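You operate a simulated robot arm through the tools that you are given. There is no shell and no other tool. Be economical: measure what you need, move in short steps, check, and stop when the job is done.

Carry out the task below with a simulated robot arm. There is one attempt and no reset: what you move stays moved.

TASK
Wipe up the oil stain under the white-capped jar with the blue cloth.
Fine: stand the jar on the drip tray, clear of the taps, meanwhile; cloth and jar go back.

Only the result counts: the job must be done as asked and must still hold three seconds after the hand-in. Knocking over, shifting, dropping, spilling or breaking anything else fails it.

THE ROBOT
A 7-joint arm with a two-finger parallel gripper, fixed in place. Base frame: the origin is at the foot of the arm, x ahead of it, y to its left, z up; the work surface is at about z = 62. Readings come in cm, rad, newtons and seconds.
With the tool pointing down near the work surface it reaches from about 12 to 64 cm from the base axis. Its first joint turns from -1.152 to 1.152 rad. Payload 2.4 kg.
The tool frame sits at the grasp point between the pads (the TCP): z along the fingers, y along the line on which they close. The tips reach 3 cm beyond it. The gripper opens to 9.4 cm. The fingers are 2.8 cm wide and 1 cm thick; the gripper's body (5 by 9.6 cm) begins 5.5 cm behind the TCP.
Orientation is told as [roll, pitch, yaw] about the base's x, y, z axes, in that order, counted from this pose: with the fingers straight down and closing along the base's y, the tool's x points along the base's -x, its y along +y and its z along -z.

THE INTERFACE
- The arm moves only by the tool play_rows. Its argument "deltas" is a list of rows, each an object of numbers (a shift or turn left out is 0, a gripper value left out holds the last): "tx", "ty", "tz": the shift along the base's x, y, z in cm; "ax", "ay", "az": the turn, a rotation vector about the base's x, y, z in rad; "hand": the opening, from 0 (shut) to 1 (fully open). In form: [{"tx": .., "ty": .., "tz": .., "ax": .., "ay": .., "az": .., "hand": ..}, ...]. A call has 1 to 20 rows; each row shifts and turns the commanded pose from where the row before left it. Rows are played at 5 a second. More than 5 cm and 0.15 rad between two rows, or a gripper value outside its range, and nothing of the call is played. A pose out of reach is approached as far as the arm can. The call stops where the force on the tool passes 50 N (or 10 N more than at its start, if that is more) or the arm is blocked; 0.2 s more then pass. The fingers move at their own pace (about 15.3 cm/s each) and stop on an object; they squeeze with about 36 N. The grip force told is the motor's: it shows also when the fingers shut on nothing. Time passes only in rows, and 0.2 s behind the last, so rows that do not move let the fingers close. It gives the time, the measured TCP pose, the force on the tool (base axes), the opening and the grip force at its end, in the units of the frame above (readings bear some noise).
- Cameras (640 x 400 px; columns grow to the right, rows downward): "scene" is fixed at [0.71, 47.33, 143.22]; the picture's right is [-0.86, -0.51, 0.00], its down [-0.34, 0.57, -0.75] and it looks along [0.38, -0.64, -0.67] (base axes); focal length 326 px, centre (320, 200). "wrist" rides on the gripper at [-3.7, 0, -5.8] in the tool frame; the picture's right is [0.00, -1.00, 0.00], its down [0.97, 0.00, -0.24] and it looks along [0.24, 0.00, 0.97] (tool axes); focal length 218 px, centre (320, 200).
- get_image(camera): a new picture of that camera. It takes no simulated time.
- point_at(camera, pixels): there is no depth. For up to 12 entries [column, row, z] of the newest picture of that camera ("zoom" is the newest enlarged one), the place [x, y] in the base frame at which the ray of that pixel passes the height z, good to about 0.2 cm, but the place of the scene camera against the robot may be out by one fixed shift of up to 1.8 cm in any direction. It takes no simulated time.
- close_up(camera, box): a new picture of the part [left, top, right, bottom] of that camera's present view, enlarged. It takes no simulated time.
- close_job(): hands the job in; it is judged then, once.

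Keep the steps short. Do not move on a guess: measure, check each grasp and each placing, and mend mistakes. In all there are 80 turns and 38 pictures (those below and enlarged ones count). Leave the gripper open and the arm clear of the work at the hand-in unless told otherwise, and finish with a single line.

The tools are called after ">>>" as a command line: name --argument value ..., lists and objects as JSON in quotes. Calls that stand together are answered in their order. play_rows: Moves the arm, as the interface text tells. Its arguments: {"type":"object","properties":{"deltas":{"type":"array","items":{"type":"object","properties":{"tx":{"type":"number"},"ty":{"type":"number"},"tz":{"type":"number"},"ax":{"type":"number"},"ay":{"type":"number"},"az":{"type":"number"},"hand":{"type":"number"}}}}},"required":["deltas"]} The other tools are called the same way: get_image (camera) takes a picture; point_at (camera, pixels) gives the place at which the rays of pixels pass given heights; close_up (camera, box) takes an enlarged picture of a part of a camera's view; close_job () hands the job in.

At the start:

```text
time: 0.0
tcp_pos: [39.09, -12.9, 92.09]
orientation: [0.0, 0.0, 0.0]
contact_force: [-0.5, 0.6, -0.5]
gripper_width: 9.42
grasp_force: 0.1
```

scene: 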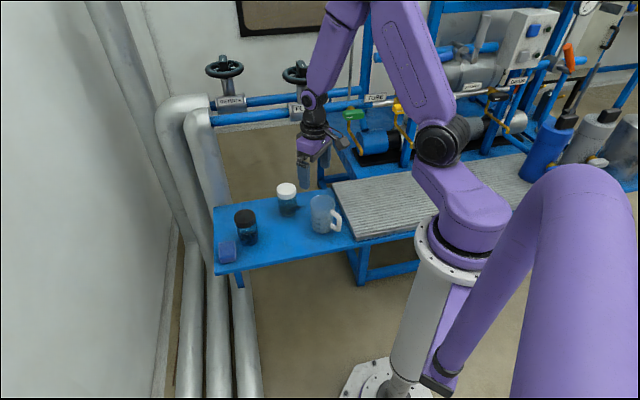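
wrist: 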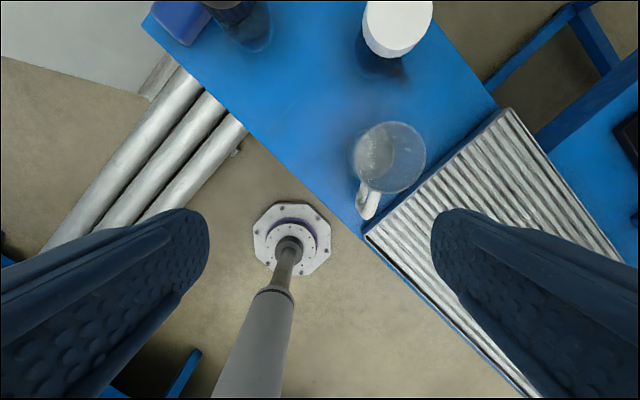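

I see a blue bench with a white-capped jar, a dark-capped jar, a mug and a blue cloth, with the drip tray to the right. First I'll take enlarged views to measure them.

>>> close_up --camera "scene" --box '[200, 150, 360, 290]'

>>> close_up --camera "scene" --box '[300, 70, 540, 250]'

>>> point_at --camera "wrist" --pixels '[[398, 30, 70], [385, 75, 62], [180, 20, 63], [390, 158, 70], [368, 235, 62], [500, 108, 62], [365, 235, 62], [238, 15, 70], [622, 262, 62], [143, 22, 62]]'

```text
2.86 times, centred on (280, 220) of scene
```

zoom: 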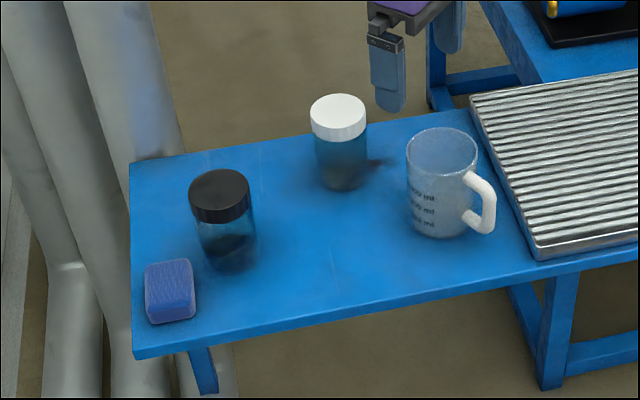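

```text
2.22 times, centred on (420, 160) of scene
```

zoom: 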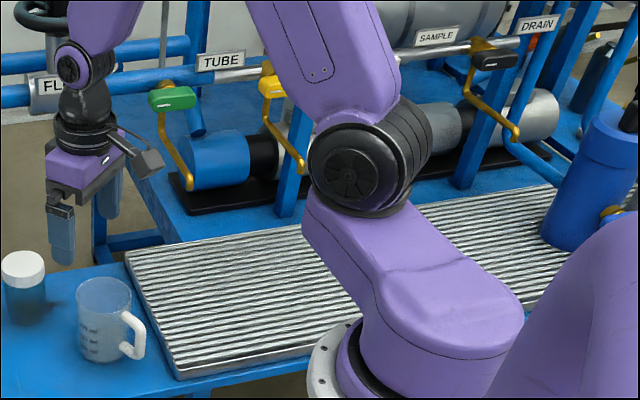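

```text
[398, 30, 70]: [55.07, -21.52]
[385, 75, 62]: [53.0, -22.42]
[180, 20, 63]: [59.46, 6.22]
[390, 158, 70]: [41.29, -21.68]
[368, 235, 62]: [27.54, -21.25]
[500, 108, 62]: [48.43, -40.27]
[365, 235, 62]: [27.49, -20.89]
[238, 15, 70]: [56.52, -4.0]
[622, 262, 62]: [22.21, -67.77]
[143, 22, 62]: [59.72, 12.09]
```

The jars sit near x=53–57. I'll move ahead at this height, so the wrist camera sees the jars and the cloth better.

>>> play_rows --deltas '[{"tx": 4}, {"tx": 4}, {"tx": 4}, {"ty": 3, "hand": 1}, {}]'

>>> get_image --camera "wrist"

```text
time: 1.2
tcp_pos: [51.17, -9.9, 92.07]
orientation: [0.0, 0.001, 0.0]
contact_force: [0.0, 0.1, -0.1]
gripper_width: 9.38
grasp_force: 0.1
```

```text
33 pictures are left
```

wrist: 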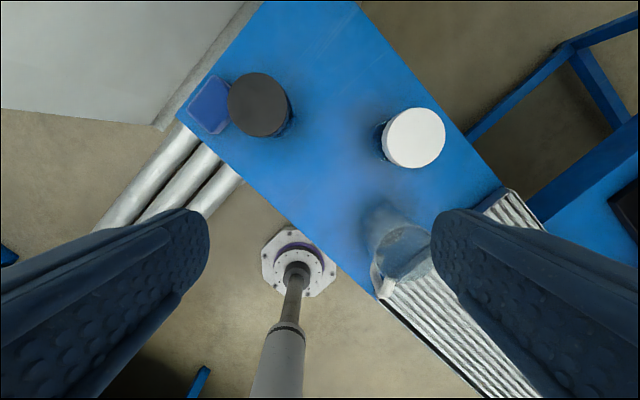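

>>> close_up --camera "wrist" --box '[160, 50, 480, 250]'

>>> point_at --camera "wrist" --pixels '[[415, 138, 70], [415, 138, 73], [384, 108, 73], [446, 138, 73], [415, 108, 73], [415, 168, 73], [258, 104, 70], [258, 104, 73], [208, 105, 64], [177, 118, 62], [503, 187, 62], [378, 298, 62]]'

```text
2.00 times, centred on (320, 150) of wrist
```

zoom: 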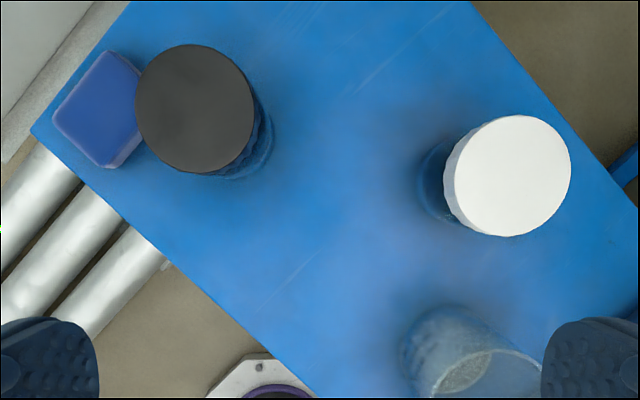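

```text
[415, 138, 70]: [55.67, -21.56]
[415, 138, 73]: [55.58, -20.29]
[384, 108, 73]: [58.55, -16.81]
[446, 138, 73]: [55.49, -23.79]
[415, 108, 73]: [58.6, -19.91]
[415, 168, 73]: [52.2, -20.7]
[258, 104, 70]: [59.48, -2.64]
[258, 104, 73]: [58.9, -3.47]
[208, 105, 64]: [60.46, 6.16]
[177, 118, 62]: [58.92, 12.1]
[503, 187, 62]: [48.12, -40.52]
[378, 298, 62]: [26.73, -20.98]
```

The cap is about 7 cm across, near (55.6, -20.5). Before touching anything I'll look at the drip tray and taps from a spot that is safely away, at (39, -24).

>>> play_rows --deltas '[{"tx": -4, "ty": -4}, {"tx": -4, "ty": -4}, {"tx": -4, "ty": -4}, {"tx": -3, "ty": -2}, {}]'

>>> get_image --camera "wrist"

>>> get_image --camera "scene"

```text
refused: row 1 steps farther than a row can; nothing moved
```

```text
31 pictures are left
```

wrist: 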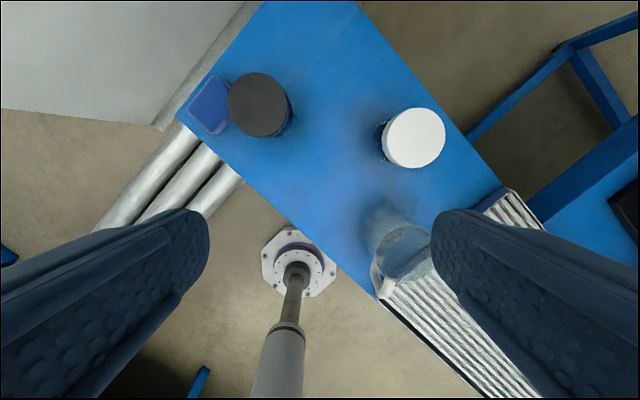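

```text
30 pictures are left
```

scene: 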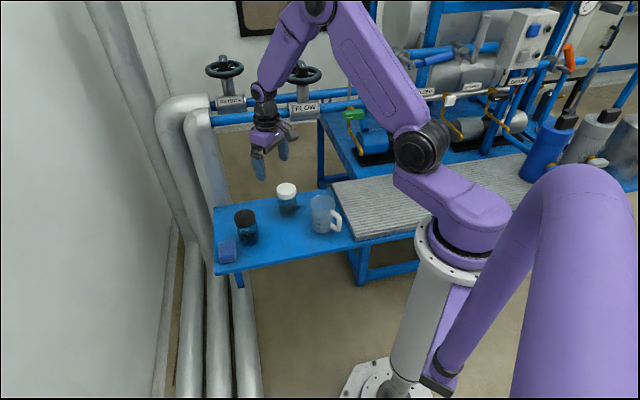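

That move was refused because the step was too long, so I'll use shorter steps.

>>> play_rows --deltas '[{"tx": -3.3, "ty": -3.3}, {"tx": -3.3, "ty": -3.3}, {"tx": -3.3, "ty": -3.3}, {"tx": -3.3, "ty": -3.3}, {}]'

>>> get_image --camera "wrist"

>>> point_at --camera "scene" --pixels '[[217, 275, 62], [213, 206, 62], [286, 190, 73], [286, 190, 71], [245, 216, 73], [354, 112, 85], [365, 145, 75], [332, 182, 62]]'

```text
time: 2.4
tcp_pos: [37.78, -23.18, 91.99]
orientation: [0.001, 0.0, -0.002]
contact_force: [0.0, -1.3, 0.7]
gripper_width: 9.37
grasp_force: 0.1
```

```text
29 pictures are left
```

wrist: 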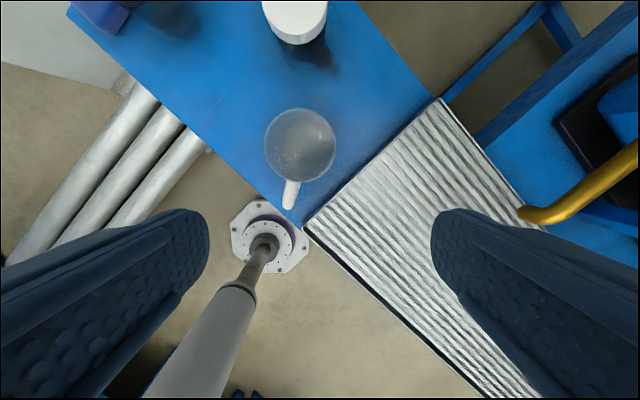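

```text
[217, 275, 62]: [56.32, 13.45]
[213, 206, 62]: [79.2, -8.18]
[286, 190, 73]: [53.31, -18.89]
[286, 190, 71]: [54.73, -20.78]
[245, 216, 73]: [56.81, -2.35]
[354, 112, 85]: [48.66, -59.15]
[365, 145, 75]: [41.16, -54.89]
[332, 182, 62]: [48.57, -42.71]
```

The nearest tap spout ends at about (528, 215), by the tray's back edge. The tray's near end is clear, and I'll measure the points I need.

>>> point_at --camera "wrist" --pixels '[[437, 98, 64], [303, 228, 64], [528, 215, 64], [528, 215, 75], [528, 215, 85], [390, 205, 64], [400, 225, 64], [300, 140, 71], [291, 207, 68], [295, 18, 73], [470, 395, 64], [303, 228, 62]]'

>>> close_up --camera "wrist" --box '[240, 60, 640, 310]'

```text
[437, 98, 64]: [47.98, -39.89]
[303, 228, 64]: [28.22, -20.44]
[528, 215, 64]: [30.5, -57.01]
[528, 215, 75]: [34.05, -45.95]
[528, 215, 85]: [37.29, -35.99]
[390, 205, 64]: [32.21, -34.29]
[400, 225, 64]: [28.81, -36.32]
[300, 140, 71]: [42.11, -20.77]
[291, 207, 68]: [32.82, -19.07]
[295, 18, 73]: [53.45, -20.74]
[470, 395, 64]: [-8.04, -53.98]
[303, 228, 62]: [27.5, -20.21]
```

```text
1.60 times, centred on (440, 185) of wrist
```

zoom: 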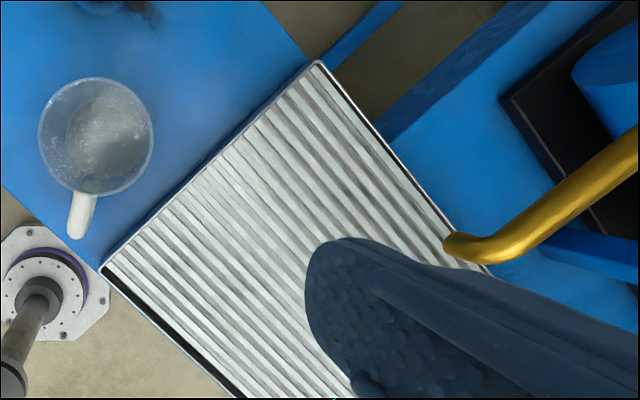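

>>> point_at --camera "scene" --pixels '[[361, 153, 65], [361, 153, 70], [361, 153, 75], [361, 153, 80], [361, 153, 85], [354, 113, 90], [354, 113, 80], [354, 113, 100]]'

>>> close_up --camera "scene" --box '[300, 80, 440, 200]'

```text
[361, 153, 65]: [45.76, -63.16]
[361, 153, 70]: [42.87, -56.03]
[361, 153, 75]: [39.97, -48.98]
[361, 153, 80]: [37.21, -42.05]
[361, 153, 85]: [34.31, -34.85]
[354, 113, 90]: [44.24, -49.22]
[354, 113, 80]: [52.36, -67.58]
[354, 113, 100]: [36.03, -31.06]
```

```text
3.33 times, centred on (370, 140) of scene
```

zoom: 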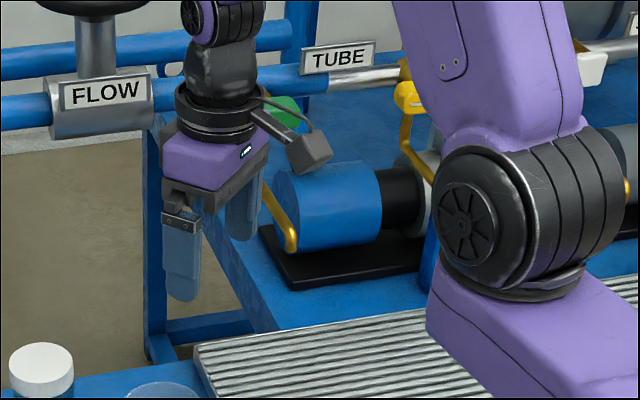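

Combining the rays, the tap mouth is near (36, -40, 80), so it hangs over the tray. I'll set the jar down near (27.5, -31), about 12 cm from it. The jar's axis is near (55.6, -20.6) and its top is at z≈72. I'll go above it and check the centring.

>>> play_rows --deltas '[{"tx": 4.4, "ty": 0.65}, {"tx": 4.4, "ty": 0.65}, {"tx": 4.5, "ty": 0.65}, {"tx": 4.5, "ty": 0.63}, {"tz": -4}, {"tz": -4}, {}]'

>>> get_image --camera "wrist"

```text
time: 4.0
tcp_pos: [55.67, -20.32, 83.88]
orientation: [0.0, -0.001, 0.002]
contact_force: [-0.1, -0.4, 0.2]
gripper_width: 9.41
grasp_force: 0.0
```

```text
26 pictures are left
```

wrist: 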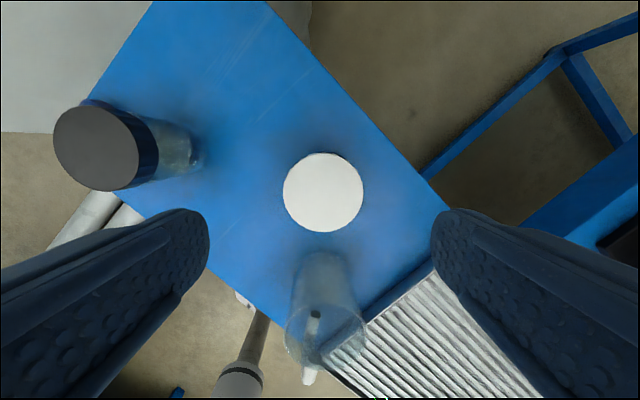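

The cap is centred at (323, 192). I'll get its exact place.

>>> point_at --camera "wrist" --pixels '[[323, 192, 72], [283, 192, 72], [363, 192, 72], [323, 153, 72], [323, 232, 72], [95, 148, 72], [310, 335, 71]]'

```text
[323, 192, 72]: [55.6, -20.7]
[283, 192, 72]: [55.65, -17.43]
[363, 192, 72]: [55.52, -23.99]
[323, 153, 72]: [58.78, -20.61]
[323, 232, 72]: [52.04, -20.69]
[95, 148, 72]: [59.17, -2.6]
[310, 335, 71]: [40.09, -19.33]
```

The jar's axis is at (55.5, -20.7) and its cap is 6.6 cm wide. I'll correct the position and go down to z≈68.5.

>>> play_rows --deltas '[{"tx": -0.15, "ty": -0.35}, {"tz": -4}, {"tz": -4}, {"tz": -4}, {"tz": -3.4}, {}]'

```text
time: 5.4
tcp_pos: [55.58, -20.75, 68.63]
orientation: [0.001, 0.001, -0.002]
contact_force: [0.0, 0.1, -0.5]
gripper_width: 9.42
grasp_force: 0.0
```

No contact on the way down. I'll close the gripper now, then check the width.

>>> play_rows --deltas '[{"hand": 0}, {}, {}, {}]'

```text
time: 6.4
tcp_pos: [55.57, -20.84, 68.69]
orientation: [0.001, 0.001, 0.001]
contact_force: [0.7, -0.7, -0.6]
gripper_width: 6.55
grasp_force: 36.1
```

The jar is gripped at 6.55 cm. I'll lift it straight up 17 cm.

>>> play_rows --deltas '[{"tz": 2}, {"tz": 3}, {"tz": 4}, {"tz": 4}, {"tz": 4}, {}]'

>>> get_image --camera "wrist"

>>> close_up --camera "scene" --box '[200, 130, 400, 290]'

```text
time: 7.8
tcp_pos: [55.58, -20.81, 85.6]
orientation: [0.001, 0.0, -0.001]
contact_force: [0.6, 0.6, -1.0]
gripper_width: 6.54
grasp_force: 36.3
```

```text
25 pictures are left
```

wrist: 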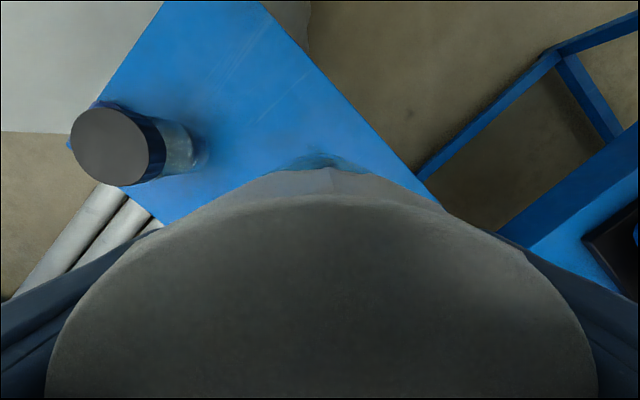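

```text
2.50 times, centred on (300, 210) of scene
```

zoom: 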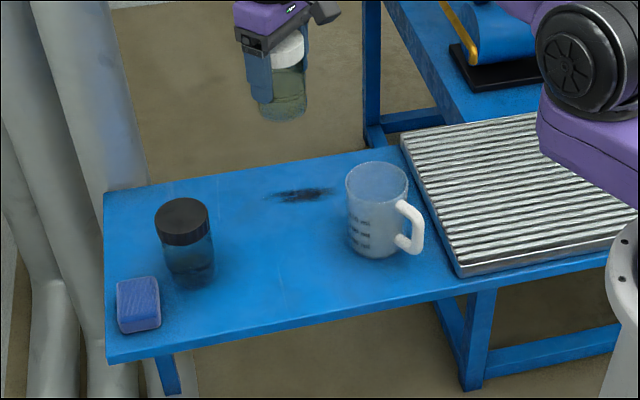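

The jar is held and the stain is in view. I'll carry the jar back in x over the mug, where its bottom (z≈79) clears the rim (about 72), and then sideways over the tray.

>>> play_rows --deltas '[{"tx": -3}, {"tx": -4}, {"tx": -4}, {"tx": -4}, {"tx": -4}, {"tx": -4}, {"tx": -3}, {"tx": -2, "ty": -2}, {"ty": -3}, {"ty": -3}, {"ty": -2.3}, {}]'

>>> close_up --camera "scene" --box '[220, 90, 460, 260]'

>>> get_image --camera "wrist"

```text
time: 10.4
tcp_pos: [27.42, -31.09, 85.75]
orientation: [0.001, 0.001, -0.001]
contact_force: [-0.6, -1.0, -0.6]
gripper_width: 6.55
grasp_force: 36.3
```

```text
2.35 times, centred on (340, 175) of scene
```

zoom: 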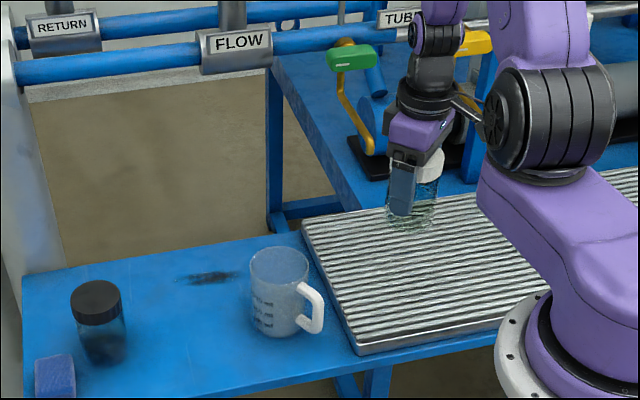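

```text
22 pictures are left
```

wrist: 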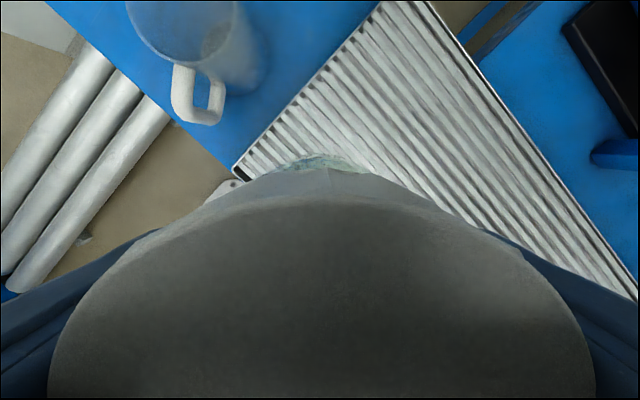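

All clear, and the jar hangs over the tray's near front. I'll lower it to TCP z≈72, then go on in small steps to find contact.

>>> play_rows --deltas '[{"tz": -4}, {"tz": -4}, {"tz": -3.5}, {"tz": -1.5}, {"tz": -0.5}, {}]'

>>> get_image --camera "wrist"

```text
time: 11.8
tcp_pos: [27.61, -31.06, 72.1]
orientation: [0.0, 0.001, 0.0]
contact_force: [0.5, -0.6, 0.1]
gripper_width: 6.53
grasp_force: 36.0
```

```text
21 pictures are left
```

wrist: 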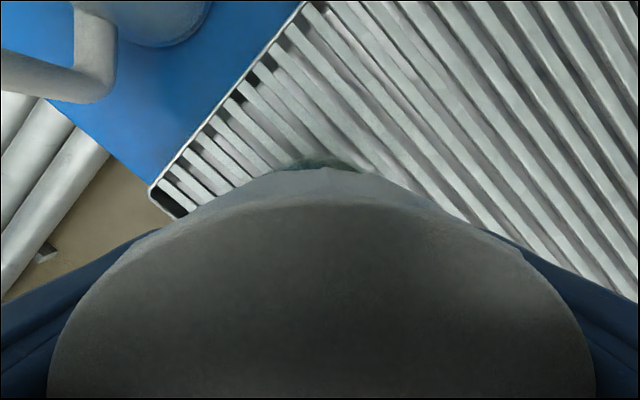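

>>> play_rows --deltas '[{"tz": -0.4}, {"tz": -0.4}, {"tz": -0.3}, {"tz": -0.3}, {}]'

>>> point_at --camera "wrist" --pixels '[[150, 190, 64], [300, 5, 64], [150, 190, 63]]'

```text
time: 13.0
tcp_pos: [27.66, -31.18, 70.72]
orientation: [-0.003, -0.001, 0.003]
contact_force: [0.5, 4.1, 31.2]
gripper_width: 6.5
grasp_force: 35.9
```

```text
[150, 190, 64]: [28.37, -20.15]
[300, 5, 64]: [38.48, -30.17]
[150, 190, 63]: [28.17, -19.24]
```

Contact, with 31 N up: the jar stands on the tray at TCP z 70.7. I'll ease off slightly and open.

>>> play_rows --deltas '[{"tz": 0.1}, {"hand": 1}, {}, {}, {}]'

```text
time: 14.2
tcp_pos: [27.52, -31.04, 70.86]
orientation: [-0.001, -0.001, 0.0]
contact_force: [1.3, -1.1, -0.2]
gripper_width: 9.41
grasp_force: 0.1
```

Released. I'll go straight up and check that the jar stands.

>>> play_rows --deltas '[{"tz": 3}, {"tz": 4}, {"tz": 4}, {"tz": 4}, {"tx": 4}, {}]'

>>> get_image --camera "wrist"

```text
time: 15.6
tcp_pos: [31.53, -31.08, 85.83]
orientation: [0.0, 0.0, 0.001]
contact_force: [0.2, -0.7, 0.3]
gripper_width: 9.38
grasp_force: 0.1
```

```text
20 pictures are left
```

wrist: 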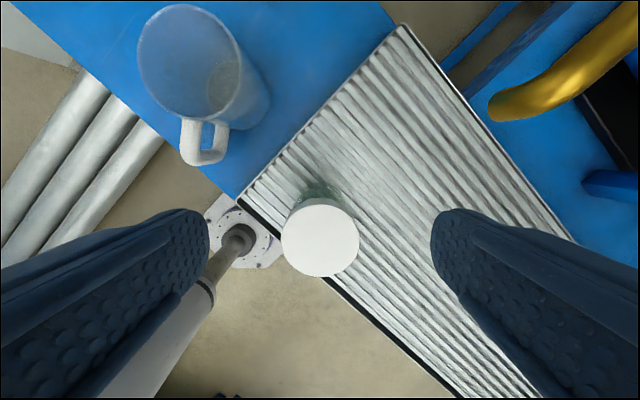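

The jar stands upright on the tray, well clear of the tap. Next I'll move over the stain and look at it.

>>> play_rows --deltas '[{"tx": 3, "ty": 3}, {"tx": 3, "ty": 3}, {"tx": 3, "ty": 3}, {"tx": 3, "ty": 3}, {"tx": 4}, {"tx": 4}, {}]'

>>> get_image --camera "wrist"

```text
time: 17.2
tcp_pos: [51.56, -19.22, 85.78]
orientation: [0.0, 0.0, 0.0]
contact_force: [0.3, 0.0, 0.6]
gripper_width: 9.4
grasp_force: 0.1
```

```text
19 pictures are left
```

wrist: 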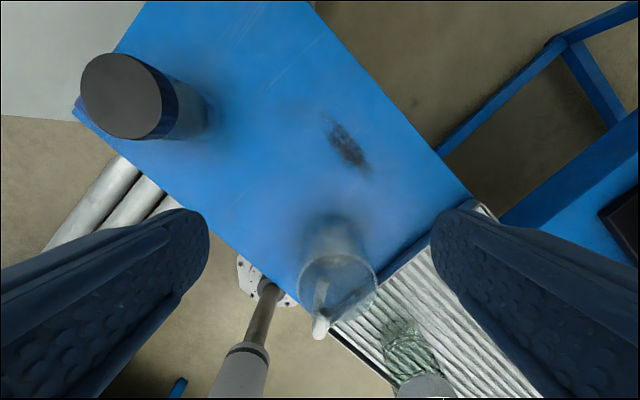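

>>> close_up --camera "wrist" --box '[260, 80, 440, 200]'

>>> point_at --camera "wrist" --pixels '[[325, 115, 62], [345, 145, 62], [368, 170, 62], [350, 128, 62], [332, 155, 62], [205, 120, 62]]'

```text
3.33 times, centred on (350, 140) of wrist
```

zoom: 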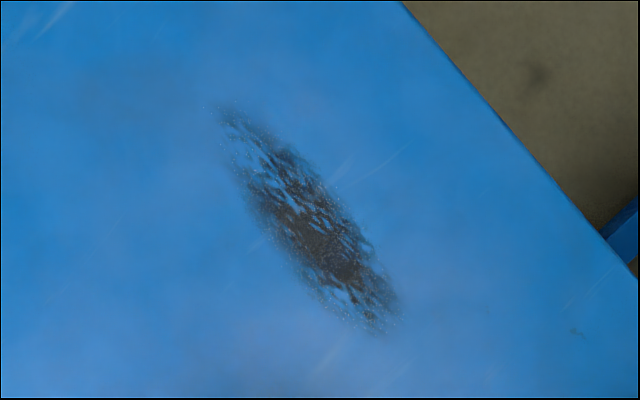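

```text
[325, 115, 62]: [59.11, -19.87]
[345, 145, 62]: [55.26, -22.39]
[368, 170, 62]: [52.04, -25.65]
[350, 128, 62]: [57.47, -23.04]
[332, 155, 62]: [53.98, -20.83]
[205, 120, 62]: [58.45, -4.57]
```

The stain is about 11 × 4 cm, centred near (55.1, -22.6). Next is the cloth. I'll view it from above at a safe height, and check how far away the wall and pipes are.

>>> play_rows --deltas '[{"ty": 4, "tz": 2}, {"ty": 4, "tz": 1}, {"ty": 4}, {"ty": 4}, {"ty": 4}, {"tx": 2, "ty": 2}, {}]'

>>> get_image --camera "wrist"

>>> get_image --camera "scene"

>>> point_at --camera "scene" --pixels '[[162, 380, 0], [176, 260, 0], [205, 140, 90], [165, 120, 90], [205, 190, 62]]'

```text
time: 18.8
tcp_pos: [53.62, 2.84, 88.8]
orientation: [0.001, 0.001, 0.001]
contact_force: [-0.3, -0.5, -0.5]
gripper_width: 9.39
grasp_force: 0.1
```

```text
17 pictures are left
```

wrist: 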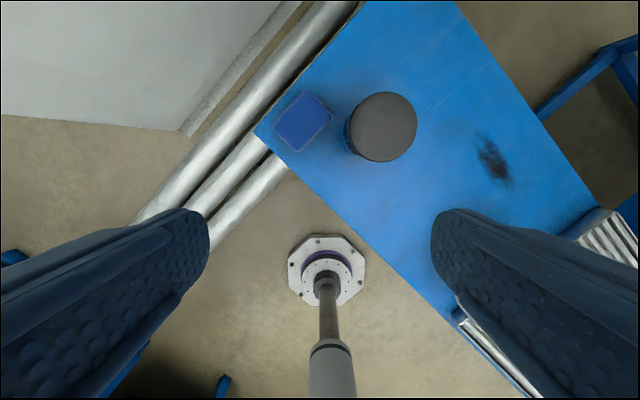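

```text
16 pictures are left
```

scene: 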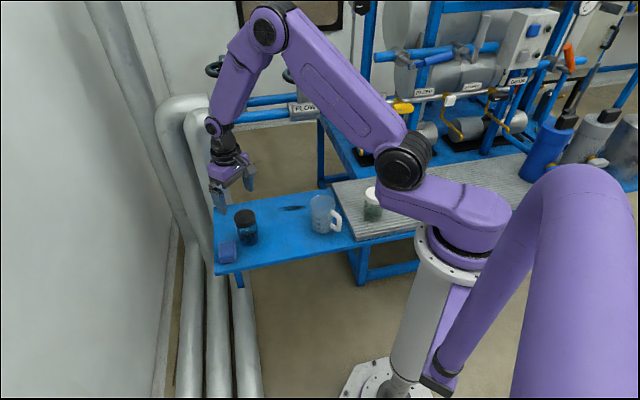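

```text
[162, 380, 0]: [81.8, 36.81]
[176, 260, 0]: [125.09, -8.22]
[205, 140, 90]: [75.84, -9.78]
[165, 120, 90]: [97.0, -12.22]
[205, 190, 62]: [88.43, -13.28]
```

>>> close_up --camera "wrist" --box '[240, 70, 440, 195]'

```text
3.20 times, centred on (340, 132) of wrist
```

zoom: 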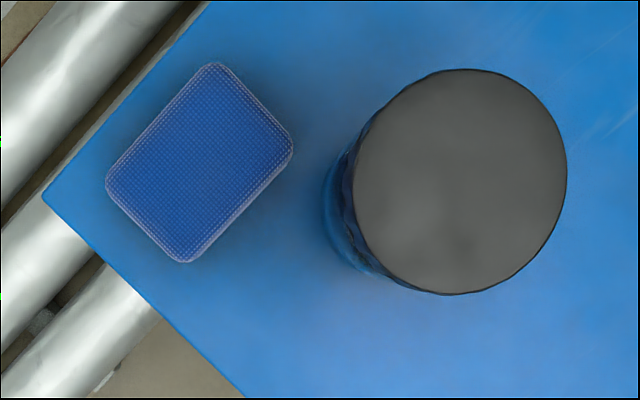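

The cloth is a pad rotated by about 45°, with its long axis running up-right in the picture. I'll measure its corners.

>>> point_at --camera "zoom" --pixels '[[212, 62, 65], [293, 148, 65], [185, 263, 65], [106, 183, 65], [199, 163, 65], [199, 163, 62], [462, 180, 72], [44, 195, 62]]'

>>> close_up --camera "scene" --box '[205, 200, 285, 280]'

```text
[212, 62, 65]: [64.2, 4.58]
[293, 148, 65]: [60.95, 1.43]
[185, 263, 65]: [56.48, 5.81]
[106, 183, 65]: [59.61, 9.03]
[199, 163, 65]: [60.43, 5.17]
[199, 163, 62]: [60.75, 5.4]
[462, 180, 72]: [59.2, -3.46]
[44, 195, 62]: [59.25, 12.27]
```

```text
5.00 times, centred on (245, 240) of scene
```

zoom: 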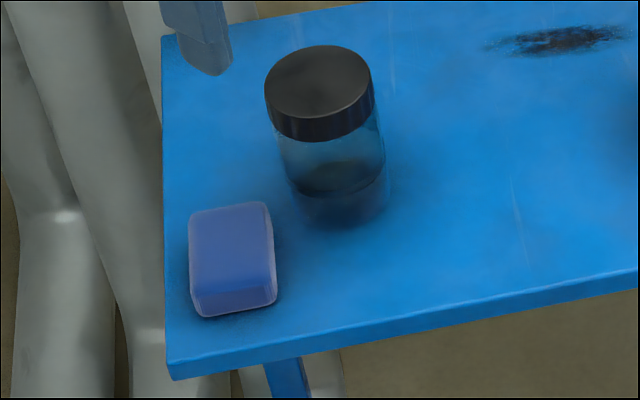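

The cloth's centre is (60.4, 5.2), it is 6.4 × 4.5 cm and about 2.5 cm thick, and its long axis is at 45.7°. I'll turn the gripper by +0.797 rad to close along the long axis, which keeps fingers, body and camera clear of the dark jar. Then I'll go over it.

>>> play_rows --deltas '[{"az": 0.133}, {"az": 0.133}, {"az": 0.133}, {"az": 0.133}, {"az": 0.133}, {"az": 0.132, "tx": 2.8, "ty": 0.8}, {"tx": 4, "ty": 1.56}, {"tz": -4}, {"tz": -4}, {}]'

>>> get_image --camera "wrist"

```text
time: 21.0
tcp_pos: [60.47, 5.16, 80.95]
orientation: [-0.002, 0.002, 0.798]
contact_force: [-0.2, -0.6, -0.1]
gripper_width: 9.39
grasp_force: 0.1
```

```text
13 pictures are left
```

wrist: 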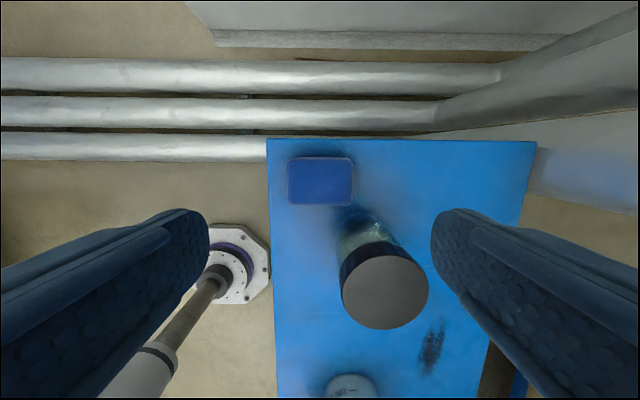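

>>> point_at --camera "wrist" --pixels '[[321, 181, 64.5], [288, 181, 64.5], [354, 181, 64.5], [321, 157, 64.5], [321, 205, 62], [384, 292, 72], [351, 382, 71]]'

```text
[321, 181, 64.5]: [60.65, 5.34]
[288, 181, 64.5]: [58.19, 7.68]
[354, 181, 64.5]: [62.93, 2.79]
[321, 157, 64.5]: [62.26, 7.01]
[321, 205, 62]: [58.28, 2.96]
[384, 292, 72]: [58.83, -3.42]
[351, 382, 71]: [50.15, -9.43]
```

Aligned: the cloth's centre is (60.55, 5.3), against the TCP at (60.47, 5.16). I'll go down to z 65.7.

>>> play_rows --deltas '[{"tx": 0.05, "ty": 0.1, "tz": -4}, {"tz": -4}, {"tz": -4}, {"tz": -2}, {"tz": -1.25}, {}]'

```text
time: 22.4
tcp_pos: [60.48, 5.39, 65.49]
orientation: [0.0, -0.001, 0.797]
contact_force: [-0.4, -0.3, -0.4]
gripper_width: 9.4
grasp_force: 0.1
```

>>> play_rows --deltas '[{"hand": 0}, {}, {}, {}]'

```text
time: 23.4
tcp_pos: [60.49, 5.43, 65.51]
orientation: [0.0, 0.0, 0.798]
contact_force: [0.6, 0.2, 1.5]
gripper_width: 6.88
grasp_force: 36.1
```

The cloth is gripped at 6.9 cm. I'll lift it well above the dark jar.

>>> play_rows --deltas '[{"tz": 2}, {"tz": 4}, {"tz": 4}, {"tz": 4}, {"tz": 4}, {}]'

>>> get_image --camera "wrist"

```text
time: 24.8
tcp_pos: [60.32, 5.33, 83.64]
orientation: [0.001, 0.0, 0.797]
contact_force: [0.1, -0.2, -1.2]
gripper_width: 6.89
grasp_force: 36.1
```

```text
12 pictures are left
```

wrist: 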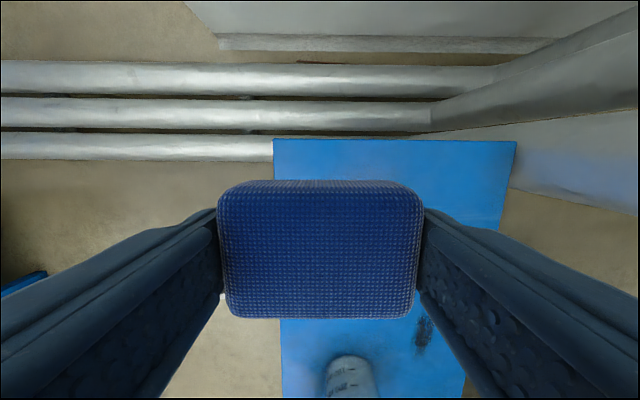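

The cloth is held firmly. I'll carry it over to the stain's far end near (57.5, -20.5), keeping high, and lower it to just above the bench.

>>> play_rows --deltas '[{"tx": -0.5, "ty": -4.3}, {"tx": -0.5, "ty": -4.3}, {"tx": -0.5, "ty": -4.3}, {"tx": -0.5, "ty": -4.3}, {"tx": -0.5, "ty": -4.4}, {"tx": -0.4, "ty": -4.3}, {"tz": -4}, {"tz": -4}, {"tz": -4}, {"tz": -3.8}, {}]'

>>> close_up --camera "scene" --box '[220, 150, 380, 250]'

```text
time: 27.2
tcp_pos: [57.59, -20.56, 67.59]
orientation: [-0.001, -0.001, 0.797]
contact_force: [-0.7, -0.1, -0.4]
gripper_width: 6.88
grasp_force: 35.8
```

```text
4.00 times, centred on (300, 200) of scene
```

zoom: 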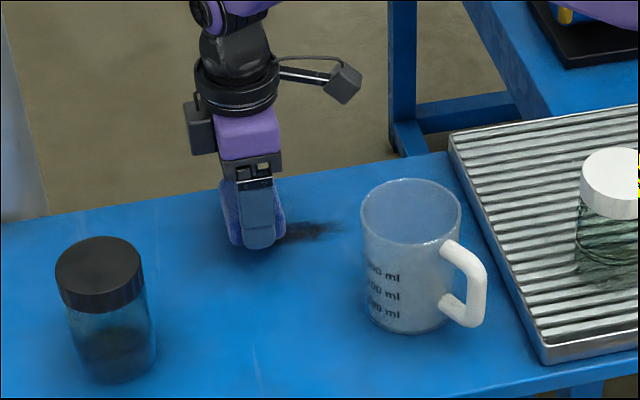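

In position, and clear of the mug. I'll lower gently until the cloth presses on the bench.

>>> play_rows --deltas '[{"tz": -1.2}, {"tz": -0.6}, {"tz": -0.3}, {"tz": -0.1}, {}]'

```text
time: 28.4
tcp_pos: [57.47, -20.59, 65.52]
orientation: [0.001, 0.001, 0.798]
contact_force: [0.1, -0.8, 0.4]
gripper_width: 6.88
grasp_force: 36.3
```

>>> play_rows --deltas '[{"tz": -0.1}, {"tz": -0.1}, {}]'

```text
time: 29.2
tcp_pos: [57.49, -20.52, 65.56]
orientation: [-0.001, 0.001, 0.797]
contact_force: [-11.4, 4.7, 30.5]
gripper_width: 6.87
grasp_force: 35.8
```

Contact at z≈65.5 with 30 N. I'll ease off a little and wipe along the stain's length to (52.3, -25.2), in short strokes.

>>> play_rows --deltas '[{"tz": 0.1}, {"tx": -0.9, "ty": -0.8}, {"tx": -0.9, "ty": -0.8}, {"tx": -0.9, "ty": -0.8}, {"tx": -0.9, "ty": -0.8}, {"tx": -0.9, "ty": -0.8}, {"tx": -0.7, "ty": -0.7}, {}]'

```text
time: 31.0
tcp_pos: [52.43, -25.25, 65.56]
orientation: [-0.002, 0.0, 0.797]
contact_force: [5.9, 4.1, 18.2]
gripper_width: 6.9
grasp_force: 36.2
```

The pressure is 18 N and the cloth holds. I'll do return strokes with small sideways offsets.

>>> play_rows --deltas '[{"tx": 0.5, "ty": -0.5}, {"tx": 1, "ty": 0.9}, {"tx": 1, "ty": 0.9}, {"tx": 1, "ty": 0.9}, {"tx": 1, "ty": 0.9}, {"tx": 1, "ty": 0.9}, {"tx": 1, "ty": 0.9}, {"tx": -1, "ty": 1}, {"tx": -1, "ty": -0.9}, {"tx": -1, "ty": -0.9}, {"tx": -1, "ty": -0.9}, {"tx": -1, "ty": -0.9}, {"tx": -1, "ty": -0.9}, {"tx": -0.6, "ty": -0.6}, {}]'

```text
time: 34.2
tcp_pos: [52.15, -24.48, 65.47]
orientation: [0.001, -0.001, 0.798]
contact_force: [1.2, 2.3, 5.5]
gripper_width: 6.9
grasp_force: 36.1
```

Two more strokes down the middle, then I'll lift and look.

>>> play_rows --deltas '[{"tx": 0.4, "ty": -0.6, "tz": -0.1}, {"tx": 1.1, "ty": 0.95}, {"tx": 1.1, "ty": 0.95}, {"tx": 1.1, "ty": 0.95}, {"tx": 1.1, "ty": 0.95}, {"tx": 1.1, "ty": 0.95}, {"tx": -1.1, "ty": -0.95}, {"tx": -1.1, "ty": -0.95}, {"tx": -1.1, "ty": -0.95}, {"tx": -1.1, "ty": -0.95}, {"tx": -1.1, "ty": -0.95}, {"tx": -0.5, "ty": -0.5}, {}]'

>>> play_rows --deltas '[{"tz": 3}, {"tz": 4}, {"tz": 4}, {"tz": 4}, {"tz": 3, "ty": 2}, {"ty": 4}, {"ty": 4}, {}]'

>>> close_up --camera "scene" --box '[210, 150, 370, 290]'

```text
time: 37.0
tcp_pos: [52.27, -25.4, 65.44]
orientation: [-0.003, -0.001, 0.797]
contact_force: [7.8, 7.9, 23.1]
gripper_width: 6.92
grasp_force: 36.2
```

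```text
time: 38.8
tcp_pos: [52.3, -15.41, 83.31]
orientation: [0.001, -0.001, 0.796]
contact_force: [-0.2, -0.4, 0.2]
gripper_width: 6.85
grasp_force: 35.6
```

```text
2.86 times, centred on (290, 220) of scene
```

zoom: 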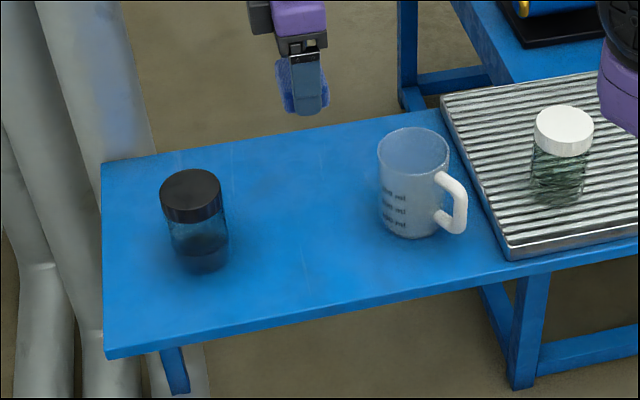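

The stain looks gone. I'll check closely before putting the cloth back.

>>> close_up --camera "scene" --box '[260, 170, 330, 230]'

```text
6.67 times, centred on (295, 200) of scene
```

zoom: 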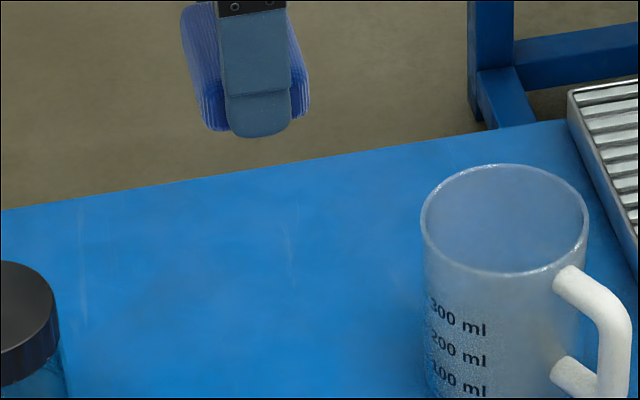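

The bench is clean. I'll carry the cloth back over its place at (60.45, 5.4), passing high above the dark jar.

>>> play_rows --deltas '[{"tx": 1.4, "ty": 3.4}, {"tx": 1.4, "ty": 3.5}, {"tx": 1.4, "ty": 3.5}, {"tx": 1.4, "ty": 3.5}, {"tx": 1.3, "ty": 3.5}, {"tx": 1.25, "ty": 3.4}, {}]'

>>> get_image --camera "wrist"

```text
time: 40.4
tcp_pos: [60.33, 5.36, 83.48]
orientation: [0.001, 0.001, 0.796]
contact_force: [-1.2, -0.4, 0.0]
gripper_width: 6.87
grasp_force: 36.6
```

```text
8 pictures are left
```

wrist: 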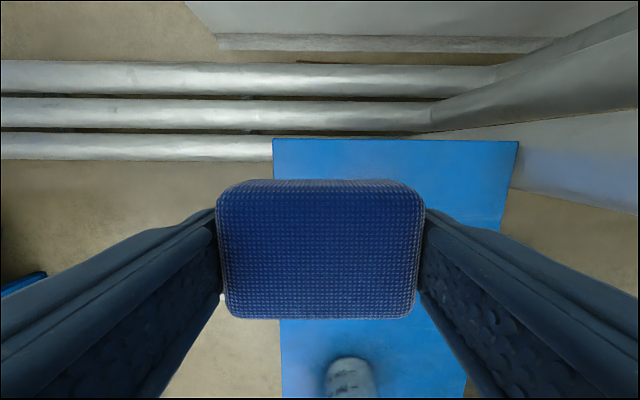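

The view matches the one after pickup, so the cloth has not slipped. I'll lower it to just above the bench, then in small steps.

>>> play_rows --deltas '[{"tx": 0.1, "ty": 0.05, "tz": -4}, {"tz": -4}, {"tz": -4}, {"tz": -4}, {"tz": -1.3}, {"tz": -0.5}, {"tz": -0.2}, {}]'

```text
time: 42.2
tcp_pos: [60.49, 5.2, 65.45]
orientation: [0.0, -0.004, 0.799]
contact_force: [-7.5, -1.3, 22.9]
gripper_width: 6.88
grasp_force: 35.8
```

The cloth touches the bench with 23 N, at its old place. I'll ease off, open, and rise straight up.

>>> play_rows --deltas '[{"tz": 0.1}, {"hand": 1}, {}, {}, {}]'

>>> play_rows --deltas '[{"tz": 2}, {"tz": 4}, {"tz": 4}, {"tz": 4}, {"tz": 4}, {}]'

>>> get_image --camera "wrist"

```text
time: 43.4
tcp_pos: [60.43, 5.32, 65.39]
orientation: [0.001, -0.002, 0.798]
contact_force: [0.4, 0.2, 0.2]
gripper_width: 9.43
grasp_force: 0.1
```

```text
time: 44.8
tcp_pos: [60.46, 5.34, 83.5]
orientation: [0.0, 0.002, 0.798]
contact_force: [-0.3, -0.1, -0.5]
gripper_width: 9.4
grasp_force: 0.0
```

```text
7 pictures are left
```

wrist: 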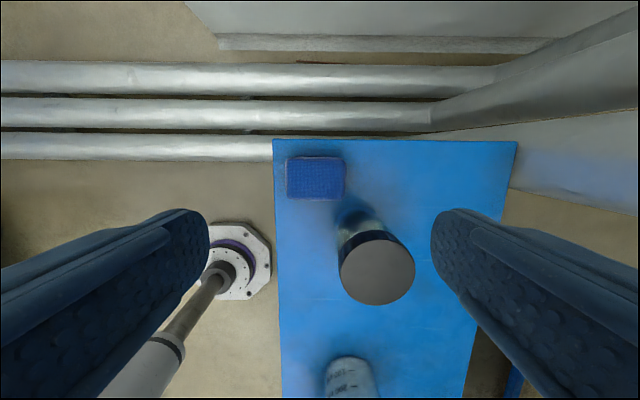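

The cloth is back in place and the stain area is clean. Next I'll turn the gripper back and go over the jar on the tray.

>>> play_rows --deltas '[{"tz": 2.5, "az": -0.133}, {"tx": -2.35, "ty": -2.6, "az": -0.133}, {"tx": -2.35, "ty": -2.6, "az": -0.133}, {"tx": -2.35, "ty": -2.6, "az": -0.133}, {"tx": -2.35, "ty": -2.6, "az": -0.133}, {"tx": -2.35, "ty": -2.6, "az": -0.133}, {"tx": -2.35, "ty": -2.6}, {"tx": -2.35, "ty": -2.6}, {"tx": -2.35, "ty": -2.6}, {"tx": -2.35, "ty": -2.6}, {"tx": -2.35, "ty": -2.6}, {"tx": -2.35, "ty": -2.6}, {"tx": -2.35, "ty": -2.6}, {"tx": -2.35, "ty": -2.6}, {"tx": -2.35, "ty": -2.6}, {}]'

>>> get_image --camera "wrist"

```text
time: 48.2
tcp_pos: [27.48, -31.01, 86.02]
orientation: [-0.002, 0.0, 0.001]
contact_force: [0.0, -0.9, -0.1]
gripper_width: 9.38
grasp_force: 0.1
```

```text
6 pictures are left
```

wrist: 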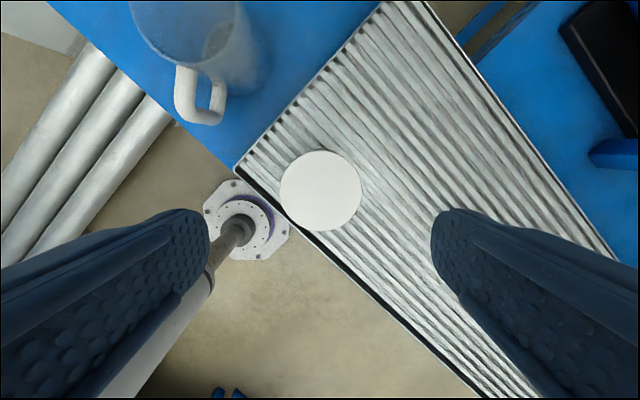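

The cap is centred at (320, 190). I'll go down to z≈70.8 and grip.

>>> play_rows --deltas '[{"tz": -4}, {"tz": -4}, {"tz": -4}, {"tz": -3.2}, {}, {"hand": 0}, {}, {}, {}]'

```text
time: 50.2
tcp_pos: [27.45, -31.22, 70.8]
orientation: [0.0, 0.0, -0.002]
contact_force: [-0.1, 0.1, -0.4]
gripper_width: 6.58
grasp_force: 35.8
```

Gripped at 6.58 cm. I'll lift, then retrace the path to the jar's old place.

>>> play_rows --deltas '[{"tz": 2}, {"tz": 3}, {"tz": 4}, {"tz": 4}, {"tz": 2.2}, {"ty": 2.3}, {"ty": 3}, {"ty": 3}, {"tx": 2, "ty": 2}, {"tx": 3}, {"tx": 4}, {"tx": 4}, {"tx": 4}, {"tx": 4}, {"tx": 4}, {"tx": 3.05}, {}, {}]'

>>> close_up --camera "scene" --box '[200, 130, 400, 290]'

```text
time: 54.0
tcp_pos: [55.49, -20.7, 85.98]
orientation: [-0.001, 0.001, -0.002]
contact_force: [0.4, -0.4, -0.1]
gripper_width: 6.56
grasp_force: 35.9
```

```text
2.50 times, centred on (300, 210) of scene
```

zoom: 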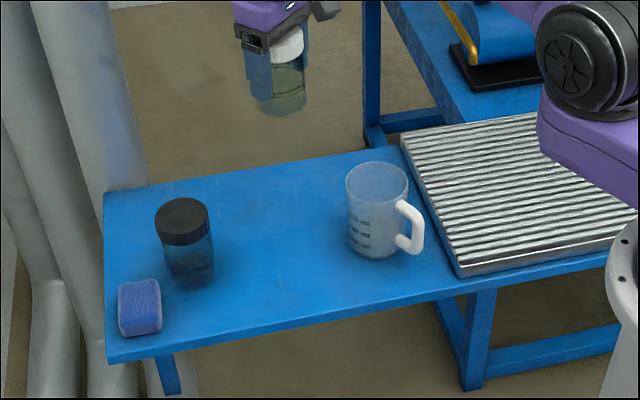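

The jar is held, the bench is clean, and the cloth is home. I'll lower the jar to just above the bench, then in small steps.

>>> play_rows --deltas '[{"tz": -4}, {"tz": -4}, {"tz": -4}, {"tz": -3.5}, {"tz": -1.2}, {"tz": -0.4}, {"tz": -0.25}, {}]'

```text
time: 55.8
tcp_pos: [55.54, -20.81, 68.58]
orientation: [0.001, 0.002, -0.003]
contact_force: [-0.1, -0.3, -0.3]
gripper_width: 6.57
grasp_force: 35.9
```

>>> play_rows --deltas '[{"tz": -0.12}, {"tz": -0.1}, {}]'

```text
time: 56.6
tcp_pos: [55.55, -20.77, 68.4]
orientation: [0.0, 0.0, -0.002]
contact_force: [0.2, 0.3, 0.1]
gripper_width: 6.56
grasp_force: 36.3
```

>>> play_rows --deltas '[{"tz": -0.1}, {"tz": -0.1}, {}]'

```text
time: 57.4
tcp_pos: [55.54, -20.79, 68.31]
orientation: [0.0, 0.001, 0.0]
contact_force: [-1.1, 1.0, 5.5]
gripper_width: 6.56
grasp_force: 36.3
```

Light contact (5.5 N), so the jar stands on the bench. I'll open, then rise.

>>> play_rows --deltas '[{"hand": 1}, {}, {}, {}]'

>>> play_rows --deltas '[{"tz": 2}, {"tz": 4}, {"tz": 4}, {"tz": 4}, {"tz": 4}, {"tz": 3}, {"tx": -3, "ty": 3}, {"tx": -3, "ty": 3}, {"tx": -3, "ty": 3}, {}]'

>>> get_image --camera "wrist"

>>> close_up --camera "scene" --box '[200, 150, 360, 290]'

```text
time: 58.4
tcp_pos: [55.55, -20.9, 68.18]
orientation: [0.0, 0.0, -0.003]
contact_force: [0.0, 0.1, 0.1]
gripper_width: 9.42
grasp_force: 0.1
```

```text
time: 60.6
tcp_pos: [46.54, -11.71, 89.37]
orientation: [0.0, 0.0, -0.002]
contact_force: [-0.5, -0.4, 0.4]
gripper_width: 9.41
grasp_force: 0.1
```

```text
4 pictures are left
```

wrist: 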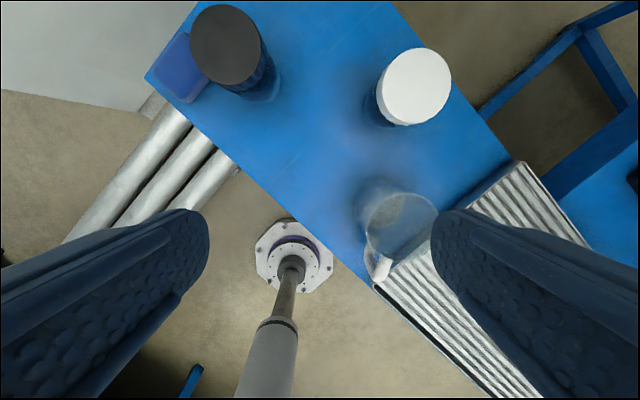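

```text
2.86 times, centred on (280, 220) of scene
```

zoom: 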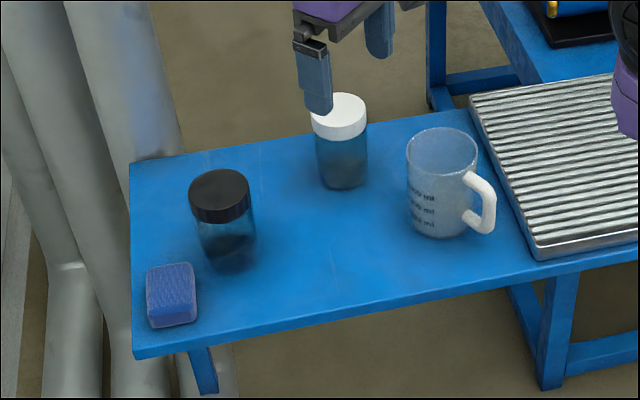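

The jar, cloth, mug and dark jar all stand where they were. The stain is gone, the gripper is open, and the arm is up and clear. I'll hand the job in.

>>> close_job

```text
The job is handed in.
```

The oil stain is wiped up, and the white-capped jar and the blue cloth are back in their places (the cloth within about 0.5 cm).
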